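You operate a simulated robot arm through the tools that you are given. There is no shell and no other tool. Be economical: measure what you need, move in short steps, check, and stop when the job is done.

Carry out the task below with a simulated robot arm. There is one attempt and no reset: what you move stays moved.

TASK
Take the desk calendar and leave it on the white plate. Then fetch the red candle and stand it on top of the red can.
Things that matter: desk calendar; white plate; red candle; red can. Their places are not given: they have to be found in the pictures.

It is judged by the outcome, as a careful person would: the job done as asked, and still so three seconds after it is handed in. It fails if anything else is knocked over, pushed out of place, dropped, spilled or broken.

THE ROBOT
A 7-joint arm with a two-finger parallel gripper, fixed in place. Base frame: the origin is at the foot of the arm, x ahead of it, y to its left, z up; the work surface is at about z = 740. Lengths are in mm, angles in degrees, forces in N, time in s.
With the tool pointing down near the work surface it reaches from about 300 to 680 mm from the base axis. Its first joint turns from -66.0 to 66.0 degrees. Payload 1.57 kg.
Tool frame: the origin (TCP) lies between the finger pads and is the grasp point; the fingertips stand 30 mm ahead of it; z points along the fingers, y is the line along which they close. The gripper opens to 110 mm. The fingers are 24 mm wide and 12 mm thick; the gripper's body (48 by 112 mm) begins 78 mm behind the TCP.
Orientation is that of the tool frame in the base frame, as a unit quaternion [w, x, y, z]. With the fingers straight down and closing along the base's y, the tool's x points along the base's -x, its y along +y and its z along -z.

THE INTERFACE
- The arm moves only by the tool jog_arm. Its argument "rows" is a list of rows, each a list of 7 numbers: the turn, a rotation vector about the tool's x, y, z in degrees, then the shift along the tool's x, y, z in cm, then the gripper command, from -1 (fully open) to 1 (shut), values between in proportion. In form: [[rx, ry, rz, x, y, z, jaw], ...]. A call has 1 to 20 rows; each row shifts and turns the commanded pose from where the row before left it, along the tool's axes as they then stand. A row lasts 0.2 s, in which the tool goes at most 50 mm and 8.6 degrees; a call with a longer step from one row to the next is refused whole, and so is a gripper value outside its range. A pose out of reach is approached as far as the arm can. The call stops where the force on the tool passes 40 N (or 10 N more than at its start, if that is more) or the arm is blocked; 0.2 s more then pass. The fingers move at their own pace (about 108 mm/s each) and stop on an object; they squeeze with about 33 N. The grip force told is the motor's: it shows also when the fingers shut on nothing. Time passes only in rows, and 0.2 s behind the last, so rows that do not move let the fingers close. It gives the time, the measured TCP pose, the force on the tool (base axes), the opening and the grip force at its end, in the units of the frame above (readings bear some noise).
- Cameras (640 x 400 px; columns grow to the right, rows downward): "scene" is fixed at [163.9, -394.8, 1394.9]; the picture's right is [0.76, -0.65, 0.00], its down [-0.43, -0.50, -0.75] and it looks along [0.49, 0.57, -0.66] (base axes); focal length 351 px, centre (320, 200). "wrist" rides on the gripper at [-36, 0, -80] in the tool frame; the picture's right is [0.00, -1.00, 0.00], its down [0.97, 0.00, -0.24] and it looks along [0.24, 0.00, 0.97] (tool axes); focal length 218 px, centre (320, 200).
- get_image(camera): a new picture of that camera. No time passes.
- locate(camera, pixels): for up to 12 pixels [column, row] of the newest picture of that camera ("zoom" is the newest enlarged one), the place [x, y, z] in the base frame of the surface seen there, good to about 2 mm. No time passes.
- enlarge(camera, box): a new picture of the part [left, top, right, bottom] of that camera's present view, enlarged. No time passes.
- finish_job(): hands the job in; it is judged then, once.

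Work in short steps. Measure before you move; look again where a grasp or a placing could have gone wrong, and mend it. You have 80 turns and 38 pictures in all, the two below and enlarged ones among them. Open the gripper and draw the arm clear of the work before you hand the job in, unless the task says otherwise; then end with one line.

The tools are called after ">>>" as name(argument=value, ...) on one line, values as JSON. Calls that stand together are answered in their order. jog_arm: Moves the arm, as the interface text tells. Its arguments: {"type":"object","properties":{"rows":{"type":"array"}},"required":["rows"]} The other tools are called the same way: get_image (camera) takes a picture; locate (camera, pixels) gives the place of the surface under pixels of a picture; enlarge (camera, box) takes an enlarged picture of a part of a camera's view; finish_job () hands the job in.

At the start:

```text
time_s: 0.0
eef_pos: [410.4, -152.7, 1128.4]
tcp_rot: [0.0, 0.0, 1.0, 0.0]
force: [0.1, -0.6, -0.6]
grip_width: 110.0
grip_force: 0.1
```

scene: 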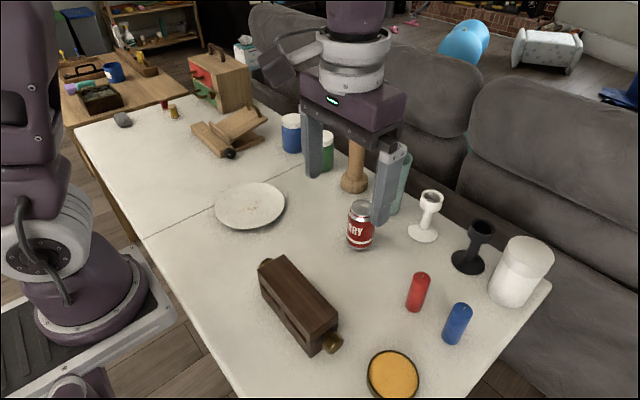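
wrist: 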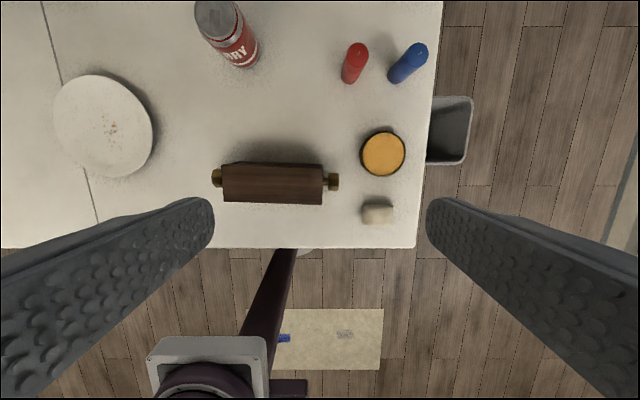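

I need to identify the desk calendar: the candidates are the dark wooden thing at (297,305) and the wooden thing at (228,130). I'll enlarge both.

>>> enlarge(camera="scene", box=[230, 230, 430, 400])

>>> enlarge(camera="scene", box=[100, 70, 340, 220])

```text
2.35 times, centred on (330, 315) of scene
```

zoom: 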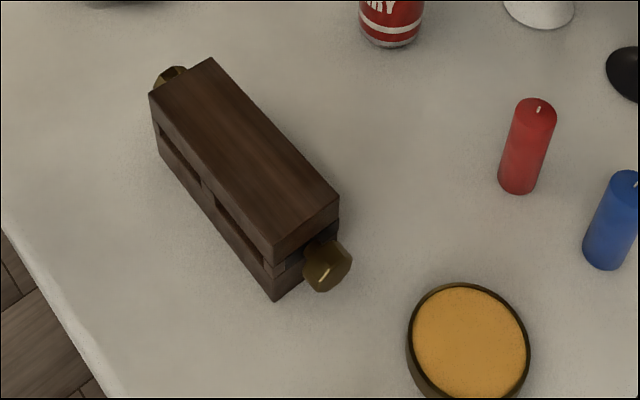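

```text
2.67 times, centred on (220, 145) of scene
```

zoom: 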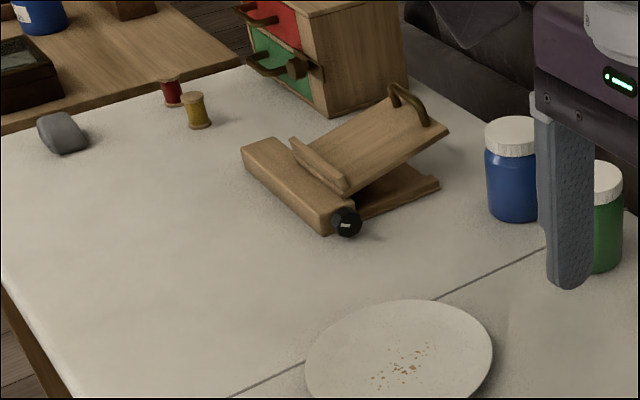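

The dark box with knobs on both ends and window slots is a roller desk calendar, and the other one is a stand. I'll measure the calendar, plate, candle and can.

>>> locate(camera="wrist", pixels=[[226, 172], [224, 198], [320, 172], [320, 200], [216, 178], [334, 182], [272, 185], [272, 164], [60, 125], [150, 125], [103, 77], [103, 175]])

>>> locate(camera="scene", pixels=[[250, 205], [260, 268], [280, 258], [337, 315], [313, 335], [420, 276], [413, 308], [360, 207], [360, 246], [217, 205], [284, 205], [313, 353]])

>>> enlarge(camera="wrist", box=[180, 0, 440, 220])

```text
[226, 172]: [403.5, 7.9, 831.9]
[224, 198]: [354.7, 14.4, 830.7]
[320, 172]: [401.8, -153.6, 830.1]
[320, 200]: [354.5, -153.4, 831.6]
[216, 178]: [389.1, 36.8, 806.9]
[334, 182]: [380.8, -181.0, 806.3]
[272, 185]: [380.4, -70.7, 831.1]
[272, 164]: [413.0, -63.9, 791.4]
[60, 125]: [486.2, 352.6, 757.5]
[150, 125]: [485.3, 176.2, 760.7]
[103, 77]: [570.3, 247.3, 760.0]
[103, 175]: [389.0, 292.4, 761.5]
```

```text
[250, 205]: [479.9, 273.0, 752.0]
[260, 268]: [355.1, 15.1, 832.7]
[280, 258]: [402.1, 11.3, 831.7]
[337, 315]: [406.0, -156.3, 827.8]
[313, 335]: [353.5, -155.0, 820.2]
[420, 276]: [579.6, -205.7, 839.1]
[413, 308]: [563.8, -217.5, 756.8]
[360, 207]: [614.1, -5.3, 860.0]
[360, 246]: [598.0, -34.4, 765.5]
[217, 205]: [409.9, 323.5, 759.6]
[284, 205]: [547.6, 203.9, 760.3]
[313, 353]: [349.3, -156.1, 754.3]
```

```text
1.82 times, centred on (310, 110) of wrist
```

zoom: 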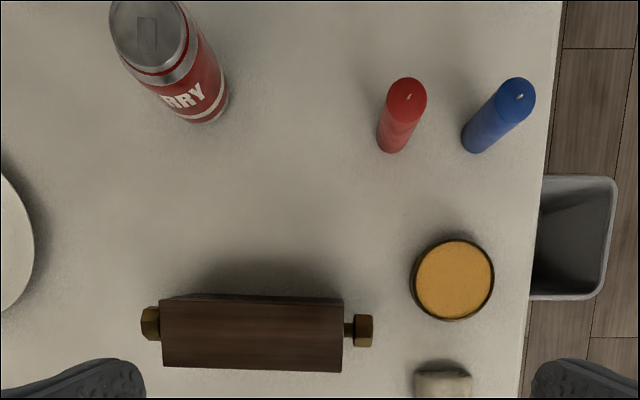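

Calendar body: x 352–405, y −155–13, top at z 831, so its centre is near (378.5, −71). The plate's centre is near (480, 265) with its rim at z 760. I'll turn the tool 90° so that it closes along base x, and come down partway.

>>> jog_arm(rows=[[0, 0, 8.182, 0, 0, 1.8, -1], [0, 0, 8.182, 0, 0, 1.8, -1], [0, 0, 8.182, 0, 0, 1.8, -1], [0, 0, 8.182, 0, 0, 1.8, -1], [0, 0, 8.182, 0, 0, 1.8, -1], [0, 0, 8.182, 0, 0, 1.8, -1], [0, 0, 8.182, 0, 0, 1.8, -1], [0, 0, 8.182, 0, 0, 1.8, -1], [0, 0, 8.182, 0, 0, 1.8, -1], [0, 0, 8.182, 0, 0, 1.8, -1], [0, 0, 8.18, 0, 0, 1.8, -1], [0, 0, 0, 0, 0, 0, -1]])

```text
time_s: 2.6
eef_pos: [411.6, -151.9, 929.5]
tcp_rot: [0.0, 0.707, 0.707, 0.0]
force: [-0.2, -0.4, 0.5]
grip_width: 109.9
grip_force: 0.1
```

The tool's x axis is now base +y and its y axis is base +x. I'll move over the calendar's centre and look.

>>> jog_arm(rows=[[0, 0, 0, 2.7, -1.1, 0, -1], [0, 0, 0, 2.7, -1.1, 0, -1], [0, 0, 0, 2.7, -1.1, 0, -1], [0, 0, 0, 0, 0, 0, -1]])

>>> get_image(camera="wrist")

```text
time_s: 3.6
eef_pos: [377.7, -74.2, 931.1]
tcp_rot: [0.0, 0.707, 0.707, 0.0]
force: [-0.4, 0.1, -0.4]
grip_width: 110.2
grip_force: 0.0
```

```text
32 pictures are left
```

wrist: 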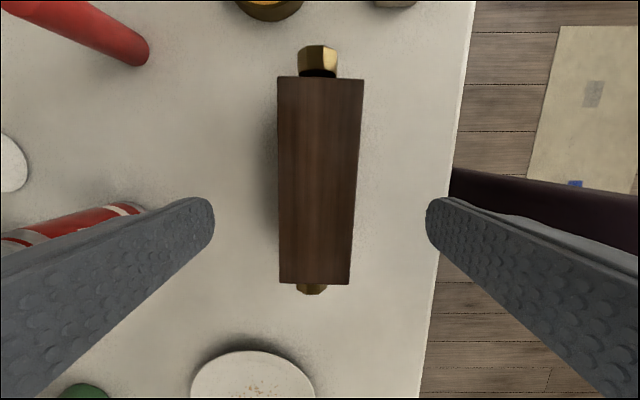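

The calendar is centred between the fingers and square to them. I'll descend to TCP z ≈ 795 and close.

>>> jog_arm(rows=[[0, 0, 0, 0.3, 0, 2.5, -1], [0, 0, 0, 0, 0, 2.5, -1], [0, 0, 0, 0, 0, 2.5, -1], [0, 0, 0, 0, 0, 2.5, -1], [0, 0, 0, 0, 0, 2.0, -1], [0, 0, 0, 0, 0, 1.6, -1], [0, 0, 0, 0, 0, 0, -1], [0, 0, 0, 0, 0, 0, 0.2], [0, 0, 0, 0, 0, 0, 1], [0, 0, 0, 0, 0, 0, 1], [0, 0, 0, 0, 0, 0, 1]])

```text
time_s: 6.0
eef_pos: [377.7, -69.4, 793.5]
tcp_rot: [0.001, 0.707, 0.707, 0.0]
force: [-0.7, -0.1, 0.4]
grip_width: 66.4
grip_force: 33.1
```

The fingers have closed on it at 66 mm, so the lower body is a bit wider than the top. I'll lift slowly and look.

>>> jog_arm(rows=[[0, 0, 0, 0, 0, -0.5, 1], [0, 0, 0, 0, 0, -1, 1], [0, 0, 0, 0, 0, -1.5, 1], [0, 0, 0, 0, 0, -2, 1], [0, 0, 0, 0, 0, -2, 1], [0, 0, 0, 0, 0, 0, 1]])

>>> get_image(camera="scene")

>>> get_image(camera="wrist")

```text
time_s: 7.4
eef_pos: [378.0, -69.1, 863.9]
tcp_rot: [0.0, 0.706, 0.708, 0.001]
force: [0.2, 0.3, -2.4]
grip_width: 66.6
grip_force: 32.8
```

```text
31 pictures are left
```

scene: 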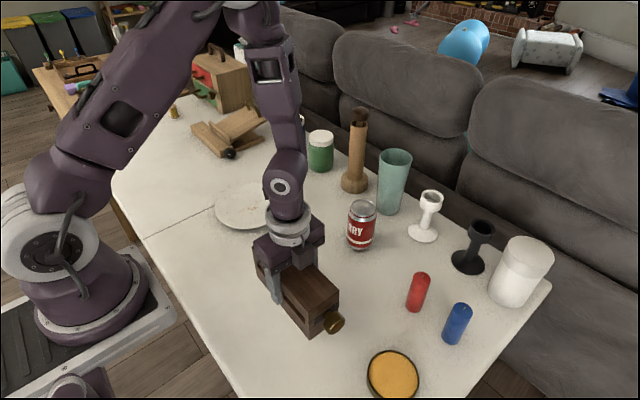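

```text
30 pictures are left
```

wrist: 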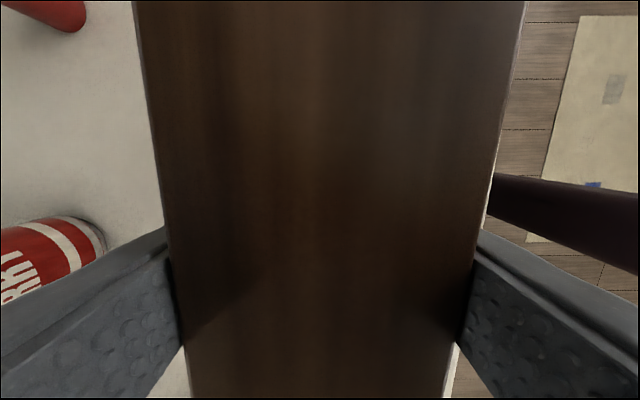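

It is held level. Before carrying it across, I'll check the neighbours of the plate.

>>> locate(camera="scene", pixels=[[228, 158], [193, 126], [268, 120], [320, 165], [355, 190], [320, 134], [250, 186], [217, 207], [240, 228]])

```text
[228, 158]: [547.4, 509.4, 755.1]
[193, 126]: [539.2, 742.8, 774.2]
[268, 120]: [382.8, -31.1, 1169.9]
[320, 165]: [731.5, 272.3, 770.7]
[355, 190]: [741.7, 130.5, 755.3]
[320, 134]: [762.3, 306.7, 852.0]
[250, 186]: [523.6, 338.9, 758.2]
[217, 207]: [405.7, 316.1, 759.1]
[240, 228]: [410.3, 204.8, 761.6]
```

The way is clear. I'll carry it to over (480, 265) at the present height.

>>> jog_arm(rows=[[0, 0, 0, 1.2, 0.4, -0.5, 1], [0, 0, 0, 2.4, 0.75, 0, 1], [0, 0, 0, 3, 0.9, 0, 1], [0, 0, 0, 3, 0.9, 0, 1], [0, 0, 0, 3, 0.9, 0, 1], [0, 0, 0, 3, 0.9, 0, 1], [0, 0, 0, 3, 0.9, 0, 1], [0, 0, 0, 3, 0.9, 0, 1], [0, 0, 0, 3, 0.9, 0, 1], [0, 0, 0, 3, 0.9, 0, 1], [0, 0, 0, 2.4, 0.8, 0, 1], [0, 0, 0, 2.2, 0.6, 0, 1], [0, 0, 0, 1.2, 0.4, 0, 1], [0, 0, 0, 0.6, 0.2, 0, 1], [0, 0, 0, 0, 0, 0, 1]])

>>> get_image(camera="scene")

```text
time_s: 10.6
eef_pos: [481.4, 271.5, 869.6]
tcp_rot: [0.0, 0.707, 0.707, 0.0]
force: [0.2, 0.0, -2.1]
grip_width: 66.2
grip_force: 33.0
```

```text
29 pictures are left
```

scene: 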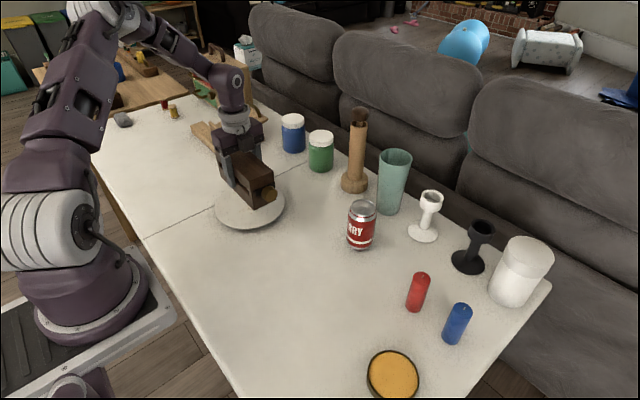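

I'll shift −6 mm in y and lower it, with small steps near contact (expected at TCP z ≈ 805–812).

>>> jog_arm(rows=[[0, 0, 0, -0.6, 0, 1, 1], [0, 0, 0, 0, 0, 1.5, 1], [0, 0, 0, 0, 0, 1.5, 1], [0, 0, 0, 0, 0, 0.7, 1], [0, 0, 0, 0, 0, 0.4, 1], [0, 0, 0, 0, 0, 0.3, 1], [0, 0, 0, 0, 0, 0, 1]])

```text
time_s: 12.2
eef_pos: [480.7, 265.1, 816.6]
tcp_rot: [0.0, 0.707, 0.707, 0.0]
force: [-5.2, 0.0, 16.4]
grip_width: 65.9
grip_force: 32.9
```

The force reads 16 N upward at z 816.6, so it is touching. I'll look before letting go.

>>> enlarge(camera="scene", box=[190, 130, 310, 240])

```text
3.64 times, centred on (250, 185) of scene
```

zoom: 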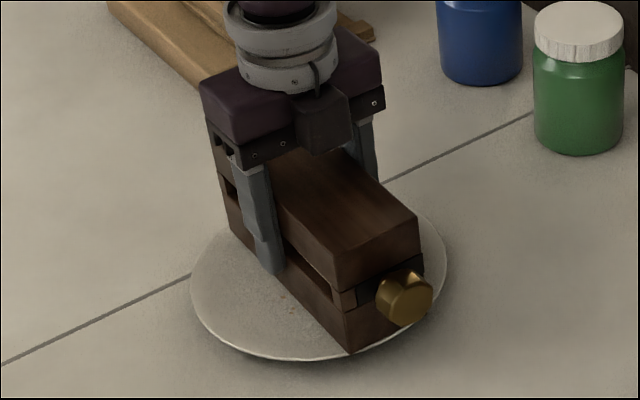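

It rests across the plate's rim, centred. I'll ease off the load by 1 mm and open the fingers gently to about 90 mm, then check.

>>> jog_arm(rows=[[0, 0, 0, 0, 0, -0.05, 1], [0, 0, 0, 0, 0, 0, 0.0], [0, 0, 0, 0, 0, 0, -0.4], [0, 0, 0, 0, 0, 0, -0.8], [0, 0, 0, 0, 0, 0, -1], [0, 0, 0, 0, 0, 0, -1]])

>>> enlarge(camera="scene", box=[190, 130, 310, 240])

```text
time_s: 13.6
eef_pos: [481.4, 265.5, 815.3]
tcp_rot: [0.0, 0.706, 0.708, 0.0]
force: [-0.1, 0.3, -1.1]
grip_width: 110.2
grip_force: 0.1
```

```text
3.64 times, centred on (250, 185) of scene
```

zoom: 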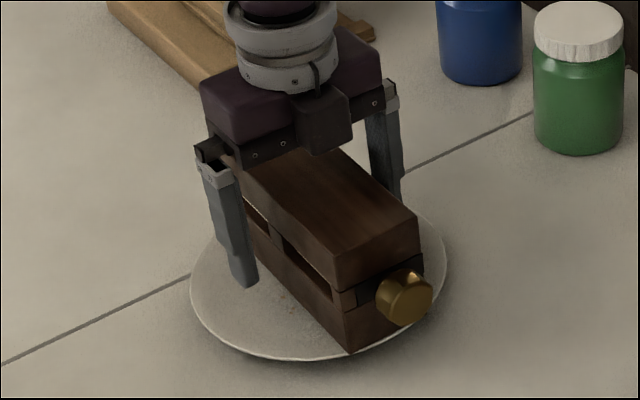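

The calendar sits level. I'll retreat upward, then travel toward the candle and look at the candle and can from above.

>>> jog_arm(rows=[[0, 0, 0, 0, 0, -1.5, -1], [0, 0, 0, 0, 0, -3, -1], [0, 0, 0, 0, 0, -4, -1], [0, 0, 0, 0, 0, -4, -1], [0, 0, 0, 0, 0, -3, -1], [0, 0, 0, -3, 0.3, 0, -1], [0, 0, 0, -4, 0.6, 0, -1], [0, 0, 0, -4, 0.6, 0, -1], [0, 0, 0, -4, 0.6, 0, -1], [0, 0, 0, -4, 0.6, 0, -1], [0, 0, 0, -4, 0.6, 0, -1], [0, 0, 0, -4, 0.6, 0, -1], [0, 0, 0, -4, 0.6, 0, -1], [0, 0, 0, -4, 0.6, 0, -1], [0, 0, 0, -4, 0.6, 0, -1], [0, 0, 0, -2, 0.3, 0, -1], [0, 0, 0, 0, 0, 0, -1]])

>>> get_image(camera="wrist")

>>> get_image(camera="scene")

```text
time_s: 17.2
eef_pos: [542.0, -145.4, 971.9]
tcp_rot: [0.001, 0.707, 0.707, 0.0]
force: [0.0, -0.4, -0.3]
grip_width: 110.0
grip_force: 0.0
```

```text
26 pictures are left
```

wrist: 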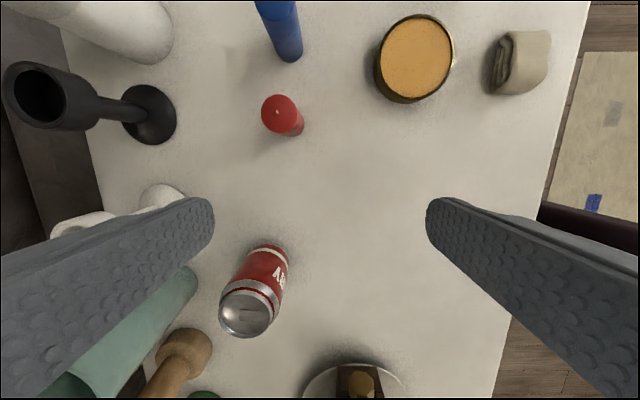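

```text
25 pictures are left
```

scene: 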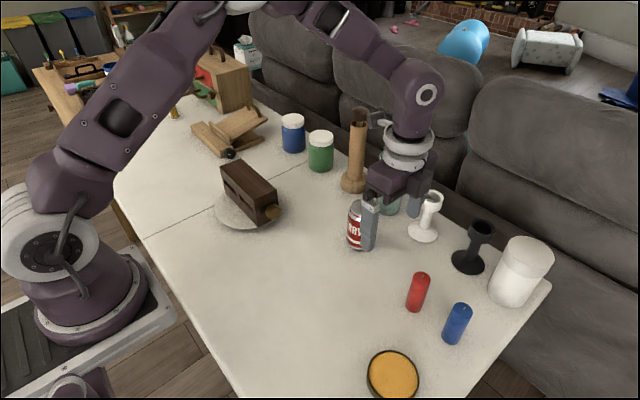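

>>> locate(camera="wrist", pixels=[[264, 112], [296, 112], [279, 97], [280, 128], [280, 112], [222, 312], [273, 314], [248, 292], [244, 335], [246, 314], [302, 122], [148, 115]])

>>> enlarge(camera="wrist", box=[200, 80, 320, 350])

```text
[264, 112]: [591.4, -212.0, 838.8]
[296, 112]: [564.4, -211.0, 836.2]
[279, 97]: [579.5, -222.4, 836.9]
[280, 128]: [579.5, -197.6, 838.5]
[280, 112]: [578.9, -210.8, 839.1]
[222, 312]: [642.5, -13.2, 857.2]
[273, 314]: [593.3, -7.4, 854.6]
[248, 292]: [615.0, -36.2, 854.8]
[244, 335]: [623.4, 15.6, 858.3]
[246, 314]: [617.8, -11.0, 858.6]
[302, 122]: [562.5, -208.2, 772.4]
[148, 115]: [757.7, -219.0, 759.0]
```

```text
1.48 times, centred on (260, 215) of wrist
```

zoom: 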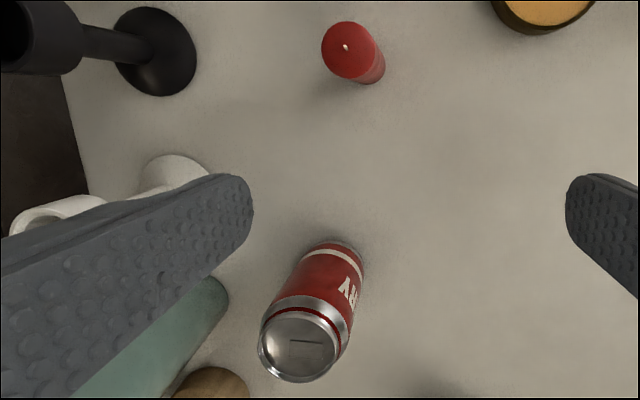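

Candle: centre (578, −210), top at z 838, about 28 mm across. Can lid: centre (618, −11), z 858. I'll move above the candle, go down to z ≈ 860 and check the position reading.

>>> jog_arm(rows=[[0, 0, 0, -2.2, 1.2, 0, -1], [0, 0, 0, -2.2, 1.2, 0, -1], [0, 0, 0, -2.1, 1.2, 0, -1], [0, 0, 0, 0, 0, 2, -1], [0, 0, 0, 0, 0, 3, -1], [0, 0, 0, 0, 0, 2.5, -1], [0, 0, 0, 0, 0, 0, -1]])

>>> get_image(camera="wrist")

```text
time_s: 18.8
eef_pos: [578.2, -211.0, 894.5]
tcp_rot: [0.0, 0.707, 0.707, 0.0]
force: [0.4, -0.5, 0.4]
grip_width: 109.9
grip_force: 0.0
```

```text
23 pictures are left
```

wrist: 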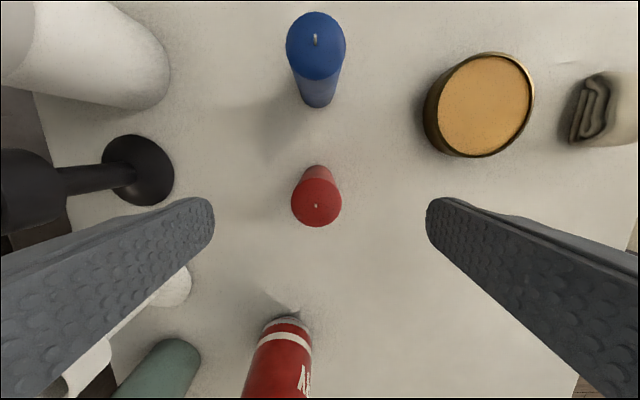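

The candle is centred between the fingers at (317, 203). I'll descend to z ≈ 800 and close.

>>> jog_arm(rows=[[0, 0, 0, 0, 0, 2.5, -1], [0, 0, 0, 0, 0, 2.5, -1], [0, 0, 0, 0, 0, 2.5, -1], [0, 0, 0, 0, 0, 1.9, -1], [0, 0, 0, 0, 0, 0, -1], [0, 0, 0, 0, 0, 0, -0.2], [0, 0, 0, 0, 0, 0, 0.2], [0, 0, 0, 0, 0, 0, 0.6], [0, 0, 0, 0, 0, 0, 1], [0, 0, 0, 0, 0, 0, 1]])

```text
time_s: 21.0
eef_pos: [577.9, -210.2, 800.7]
tcp_rot: [0.0, 0.707, 0.707, 0.0]
force: [0.2, -0.1, 0.4]
grip_width: 31.8
grip_force: 33.2
```

It is gripped at 31.8 mm. I'll lift to z ≈ 955 and look.

>>> jog_arm(rows=[[0, 0, 0, 0, 0, -0.5, 1], [0, 0, 0, 0, 0, -1.5, 1], [0, 0, 0, 0, 0, -3, 1], [0, 0, 0, 0, 0, -3, 1], [0, 0, 0, 0, 0, -3, 1], [0, 0, 0, 0, 0, -3, 1], [0, 0, 0, 0, 0, -1.5, 1], [0, 0, 0, 0, 0, 0, 1]])

>>> enlarge(camera="scene", box=[330, 130, 490, 330])

```text
time_s: 22.8
eef_pos: [577.8, -209.7, 956.2]
tcp_rot: [0.0, 0.707, 0.707, 0.0]
force: [-0.3, -0.1, -1.2]
grip_width: 31.8
grip_force: 33.1
```

```text
2.00 times, centred on (410, 230) of scene
```

zoom: 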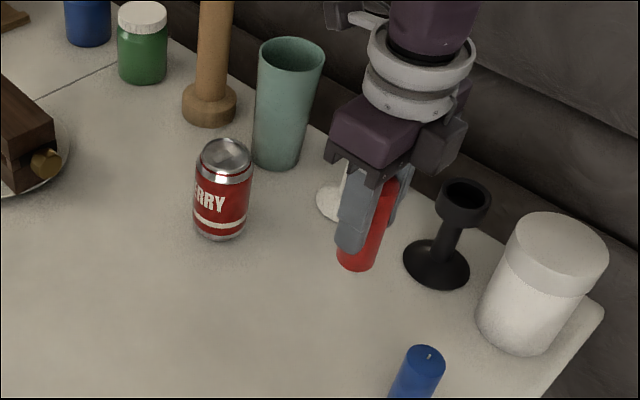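

>>> locate(camera="zoom", pixels=[[223, 157], [223, 140], [202, 157], [245, 160], [223, 175], [355, 262], [355, 269], [275, 45], [262, 75], [320, 70], [220, 100], [300, 240]])

```text
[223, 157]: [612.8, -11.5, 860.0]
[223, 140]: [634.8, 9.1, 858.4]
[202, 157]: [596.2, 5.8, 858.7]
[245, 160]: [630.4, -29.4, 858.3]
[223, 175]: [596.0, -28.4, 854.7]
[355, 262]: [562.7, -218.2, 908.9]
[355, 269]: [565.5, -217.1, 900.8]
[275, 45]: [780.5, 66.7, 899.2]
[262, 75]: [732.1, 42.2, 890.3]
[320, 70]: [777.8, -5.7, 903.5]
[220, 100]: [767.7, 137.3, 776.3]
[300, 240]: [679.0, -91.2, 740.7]
```

Candle bottom is about 60 mm below the TCP (z 896), clear of the can top at 860. The can's centre averages to (616, −11). I'll carry the candle there.

>>> jog_arm(rows=[[0, 0, 0, 1, 0.2, 0, 1], [0, 0, 0, 2, 0.4, 0, 1], [0, 0, 0, 2.5, 0.5, 0, 1], [0, 0, 0, 2.5, 0.5, 0, 1], [0, 0, 0, 2.5, 0.5, 0, 1], [0, 0, 0, 2.5, 0.5, 0, 1], [0, 0, 0, 2.5, 0.5, 0, 1], [0, 0, 0, 2.4, 0.4, 0, 1], [0, 0, 0, 1.4, 0.2, 0, 1], [0, 0, 0, 0.6, 0.1, 0, 1], [0, 0, 0, 0, 0, 0, 1], [0, 0, 0, 0, 0, 0, 1]])

>>> enlarge(camera="scene", box=[310, 130, 420, 260])

>>> get_image(camera="wrist")

```text
time_s: 25.4
eef_pos: [616.1, -10.4, 957.0]
tcp_rot: [0.0, 0.707, 0.707, 0.0]
force: [0.8, -0.2, -1.1]
grip_width: 31.8
grip_force: 32.9
```

```text
3.08 times, centred on (365, 195) of scene
```

zoom: 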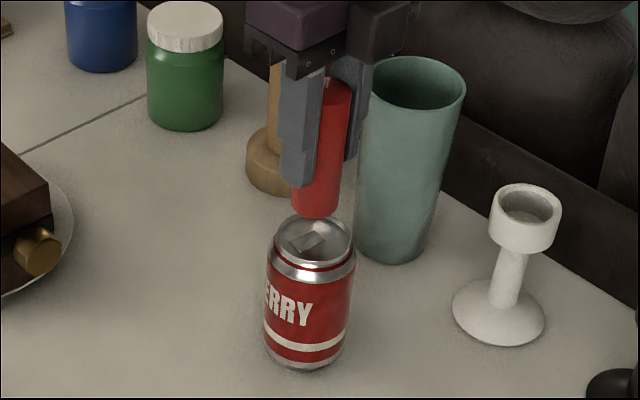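

```text
20 pictures are left
```

wrist: 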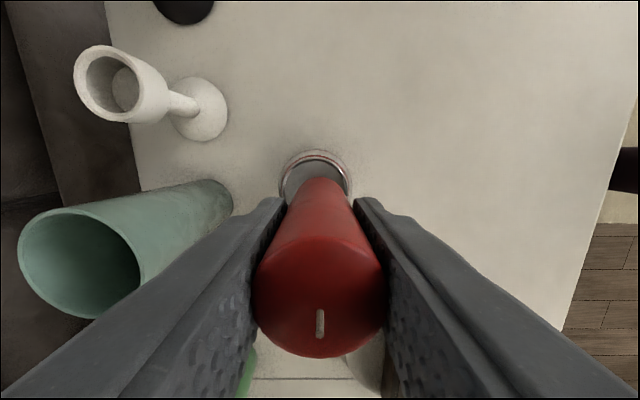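

The candle hangs over the can. I'll refine the rim's centre before lowering.

>>> locate(camera="zoom", pixels=[[276, 238], [351, 236], [312, 262], [312, 240], [320, 216], [305, 242], [345, 222], [282, 224]])

>>> locate(camera="wrist", pixels=[[282, 186], [349, 184], [315, 154], [298, 158], [334, 158], [315, 168], [315, 182]])

>>> enlarge(camera="wrist", box=[260, 130, 370, 220])

```text
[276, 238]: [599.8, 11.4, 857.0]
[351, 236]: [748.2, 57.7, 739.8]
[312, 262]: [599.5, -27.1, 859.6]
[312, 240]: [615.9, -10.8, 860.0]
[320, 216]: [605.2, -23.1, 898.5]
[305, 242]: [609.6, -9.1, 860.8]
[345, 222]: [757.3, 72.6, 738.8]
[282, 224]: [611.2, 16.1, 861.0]
```

```text
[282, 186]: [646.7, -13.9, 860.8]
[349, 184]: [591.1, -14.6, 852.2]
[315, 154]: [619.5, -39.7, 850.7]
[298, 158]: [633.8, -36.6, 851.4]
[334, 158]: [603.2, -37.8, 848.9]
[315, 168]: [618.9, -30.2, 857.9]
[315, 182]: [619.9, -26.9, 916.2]
```

```text
4.44 times, centred on (315, 175) of wrist
```

zoom: 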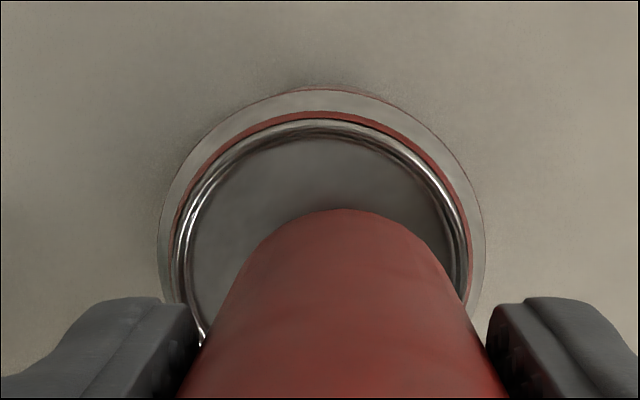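

The rim's centre comes out at about (618, −11), so I'll shift +2 mm in x. Then I'll lower it, slowing near the expected contact at TCP z ≈ 918.

>>> jog_arm(rows=[[0, 0, 0, 0, 0.2, 1, 1], [0, 0, 0, 0, 0, 1.3, 1], [0, 0, 0, 0, 0, 0.7, 1], [0, 0, 0, 0, 0, 0.3, 1], [0, 0, 0, 0, 0, 0.2, 1], [0, 0, 0, 0, 0, 0, 1]])

>>> enlarge(camera="scene", box=[310, 130, 420, 260])

```text
time_s: 26.8
eef_pos: [617.3, -10.4, 923.1]
tcp_rot: [0.001, 0.708, 0.706, 0.002]
force: [-1.5, -0.9, 20.4]
grip_width: 32.1
grip_force: 33.5
```

```text
3.08 times, centred on (365, 195) of scene
```

zoom: 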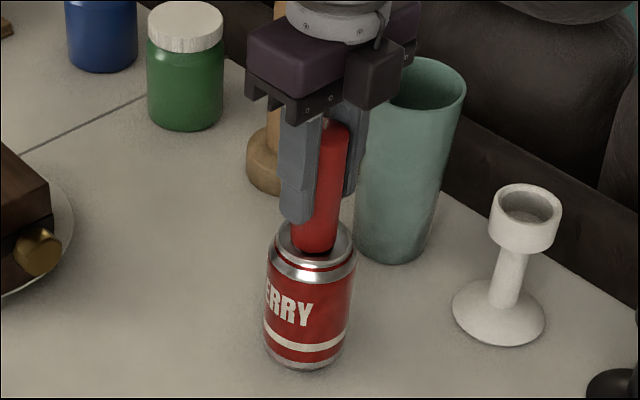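

It made contact at z 923 with 20 N up. I'll ease off 1 mm and check the seating from the wrist camera before letting go.

>>> jog_arm(rows=[[0, 0, 0, 0, 0, -0.1, 1], [0, 0, 0, 0, 0, 0, 1]])

>>> enlarge(camera="wrist", box=[250, 120, 380, 220])

>>> enlarge(camera="scene", box=[335, 180, 390, 225])

```text
time_s: 27.4
eef_pos: [617.9, -10.2, 922.2]
tcp_rot: [0.0, 0.707, 0.707, 0.0]
force: [-0.4, -0.4, 13.4]
grip_width: 32.1
grip_force: 32.3
```

```text
4.00 times, centred on (315, 170) of wrist
```

zoom: 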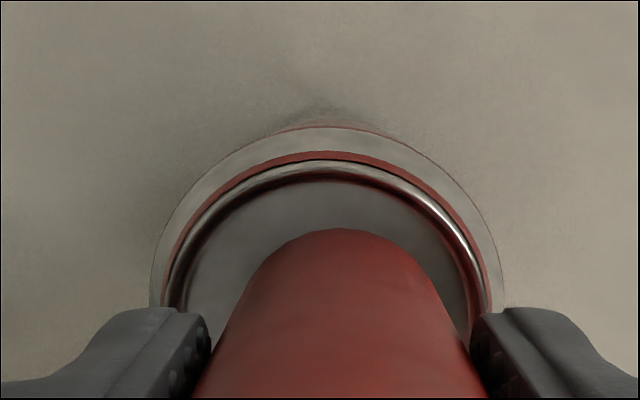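

```text
8.89 times, centred on (362, 202) of scene
```

zoom: 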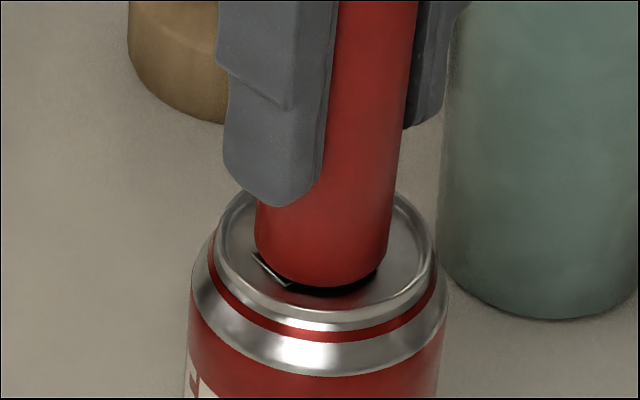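

The candle sits inside the rim, upright, and a little toward the pull tab, which lies under it. I'll ease off another 0.5 mm, then open slowly just a little.

>>> jog_arm(rows=[[0, 0, 0, 0, 0, -0.06, 1], [0, 0, 0, 0, 0, 0, 1], [0, 0, 0, 0, 0, 0, 0.36], [0, 0, 0, 0, 0, 0, 0.32], [0, 0, 0, 0, 0, 0, 0.28], [0, 0, 0, 0, 0, 0, 0.28]])

>>> enlarge(camera="scene", box=[320, 150, 400, 250])

```text
time_s: 28.8
eef_pos: [617.3, -12.0, 923.1]
tcp_rot: [0.0, 0.707, 0.707, 0.001]
force: [-0.4, 0.4, 0.7]
grip_width: 39.5
grip_force: 0.1
```

```text
4.00 times, centred on (360, 200) of scene
```

zoom: 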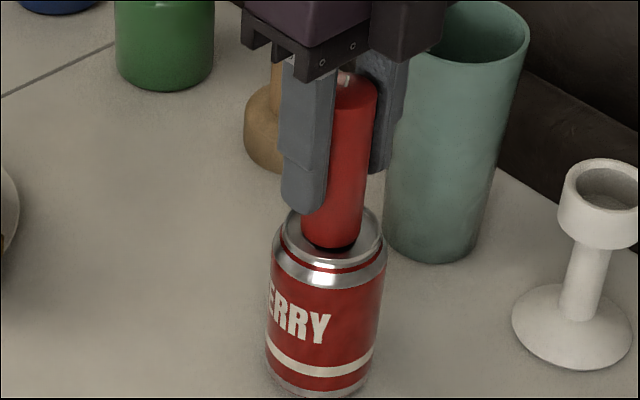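

It stands with the fingers 4 mm clear on each side. I'll hold for a second at a slightly wider opening and check for a lean.

>>> jog_arm(rows=[[0, 0, 0, 0, 0, 0, 0.2], [0, 0, 0, 0, 0, 0, 0.15], [0, 0, 0, 0, 0, 0, 0.1], [0, 0, 0, 0, 0, 0, 0.1], [0, 0, 0, 0, 0, 0, 0.1], [0, 0, 0, 0, 0, 0, 0.1]])

>>> enlarge(camera="wrist", box=[220, 140, 420, 390])

>>> enlarge(camera="scene", box=[320, 150, 400, 250])

```text
time_s: 30.2
eef_pos: [618.0, -10.9, 922.5]
tcp_rot: [0.0, 0.707, 0.707, 0.0]
force: [0.8, -0.6, 0.2]
grip_width: 49.8
grip_force: 0.1
```

```text
1.60 times, centred on (320, 265) of wrist
```

zoom: 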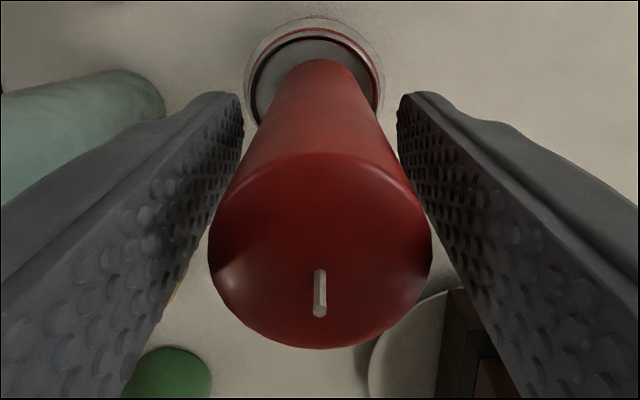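

```text
4.00 times, centred on (360, 200) of scene
```

zoom: 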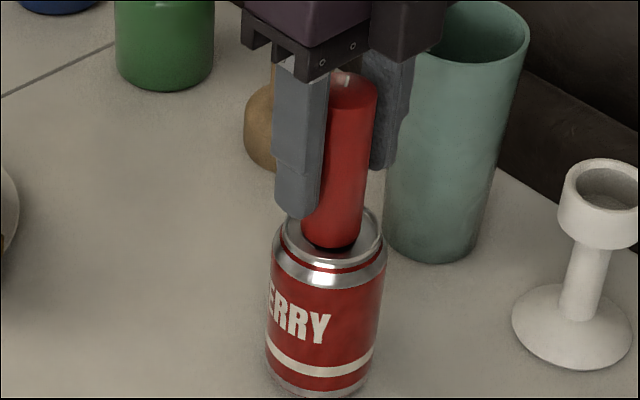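

The candle stands upright and still. I'll open to about 80 mm, rise straight up, and draw back clear.

>>> jog_arm(rows=[[0, 0, 0, 0, 0, 0, -0.2], [0, 0, 0, 0, 0, 0, -0.45], [0, 0, 0, 0, 0, -1, -0.45], [0, 0, 0, 0, 0, -2.5, -0.45], [0, 0, 0, 0, 0, -4, -0.45], [0, 0, 0, 0, 0, -4, -0.45], [0, 0, 0, 0, 0, -4, -0.45], [0, 0, 0, 0, -3, -1, -0.45], [0, 0, 0, 0, -4, 0, -1], [0, 0, 0, 0, -4, 0, -1], [0, 0, 0, 0, -4, 0, -1], [0, 0, 0, 0, -4, 0, -1], [0, 0, 0, 0, 0, 0, -1], [0, 0, 0, 0, 0, 0, -1]])

>>> get_image(camera="scene")

>>> get_image(camera="wrist")

```text
time_s: 33.2
eef_pos: [426.5, -11.8, 1088.2]
tcp_rot: [0.0, 0.707, 0.707, 0.001]
force: [-0.5, 0.7, 0.0]
grip_width: 110.1
grip_force: 0.1
```

```text
12 pictures are left
```

scene: 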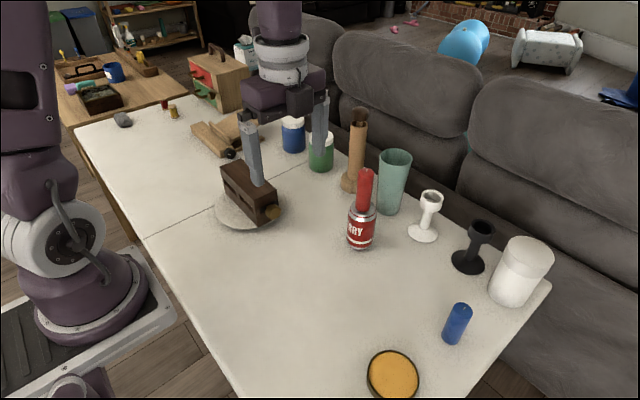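

```text
11 pictures are left
```

wrist: 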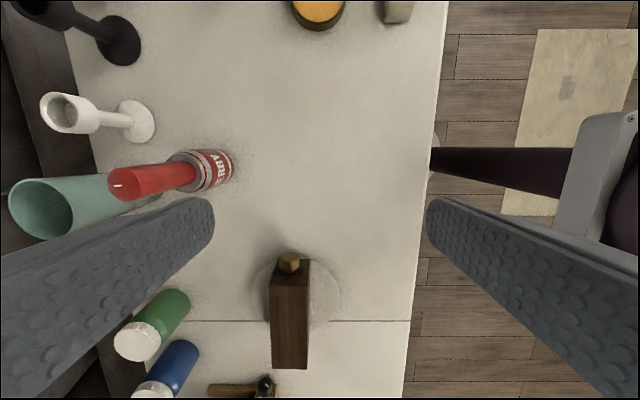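

Both jobs look done. I'll check that the calendar is centred on the plate.

>>> locate(camera="wrist", pixels=[[290, 275], [290, 365], [275, 320], [305, 320], [289, 262], [256, 300], [338, 300]])

>>> enlarge(camera="scene", box=[190, 120, 400, 260])

```text
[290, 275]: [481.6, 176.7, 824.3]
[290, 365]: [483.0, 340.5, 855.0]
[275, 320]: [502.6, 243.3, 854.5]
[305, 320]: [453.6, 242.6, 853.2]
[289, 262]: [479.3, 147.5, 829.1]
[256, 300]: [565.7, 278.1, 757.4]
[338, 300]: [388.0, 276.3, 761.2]
```

```text
2.86 times, centred on (295, 190) of scene
```

zoom: 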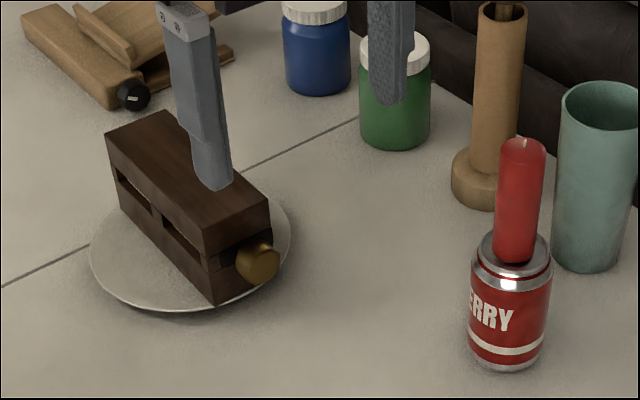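

The calendar is level on the plate (z 854–855 at both ends), the candle stands upright on the can, and the open gripper is clear. I'm handing in.

>>> finish_job()

```text
The job is handed in.
```

The desk calendar rests level on the white plate, and the red candle stands upright on top of the red can; I saw nothing else disturbed in the last pictures.
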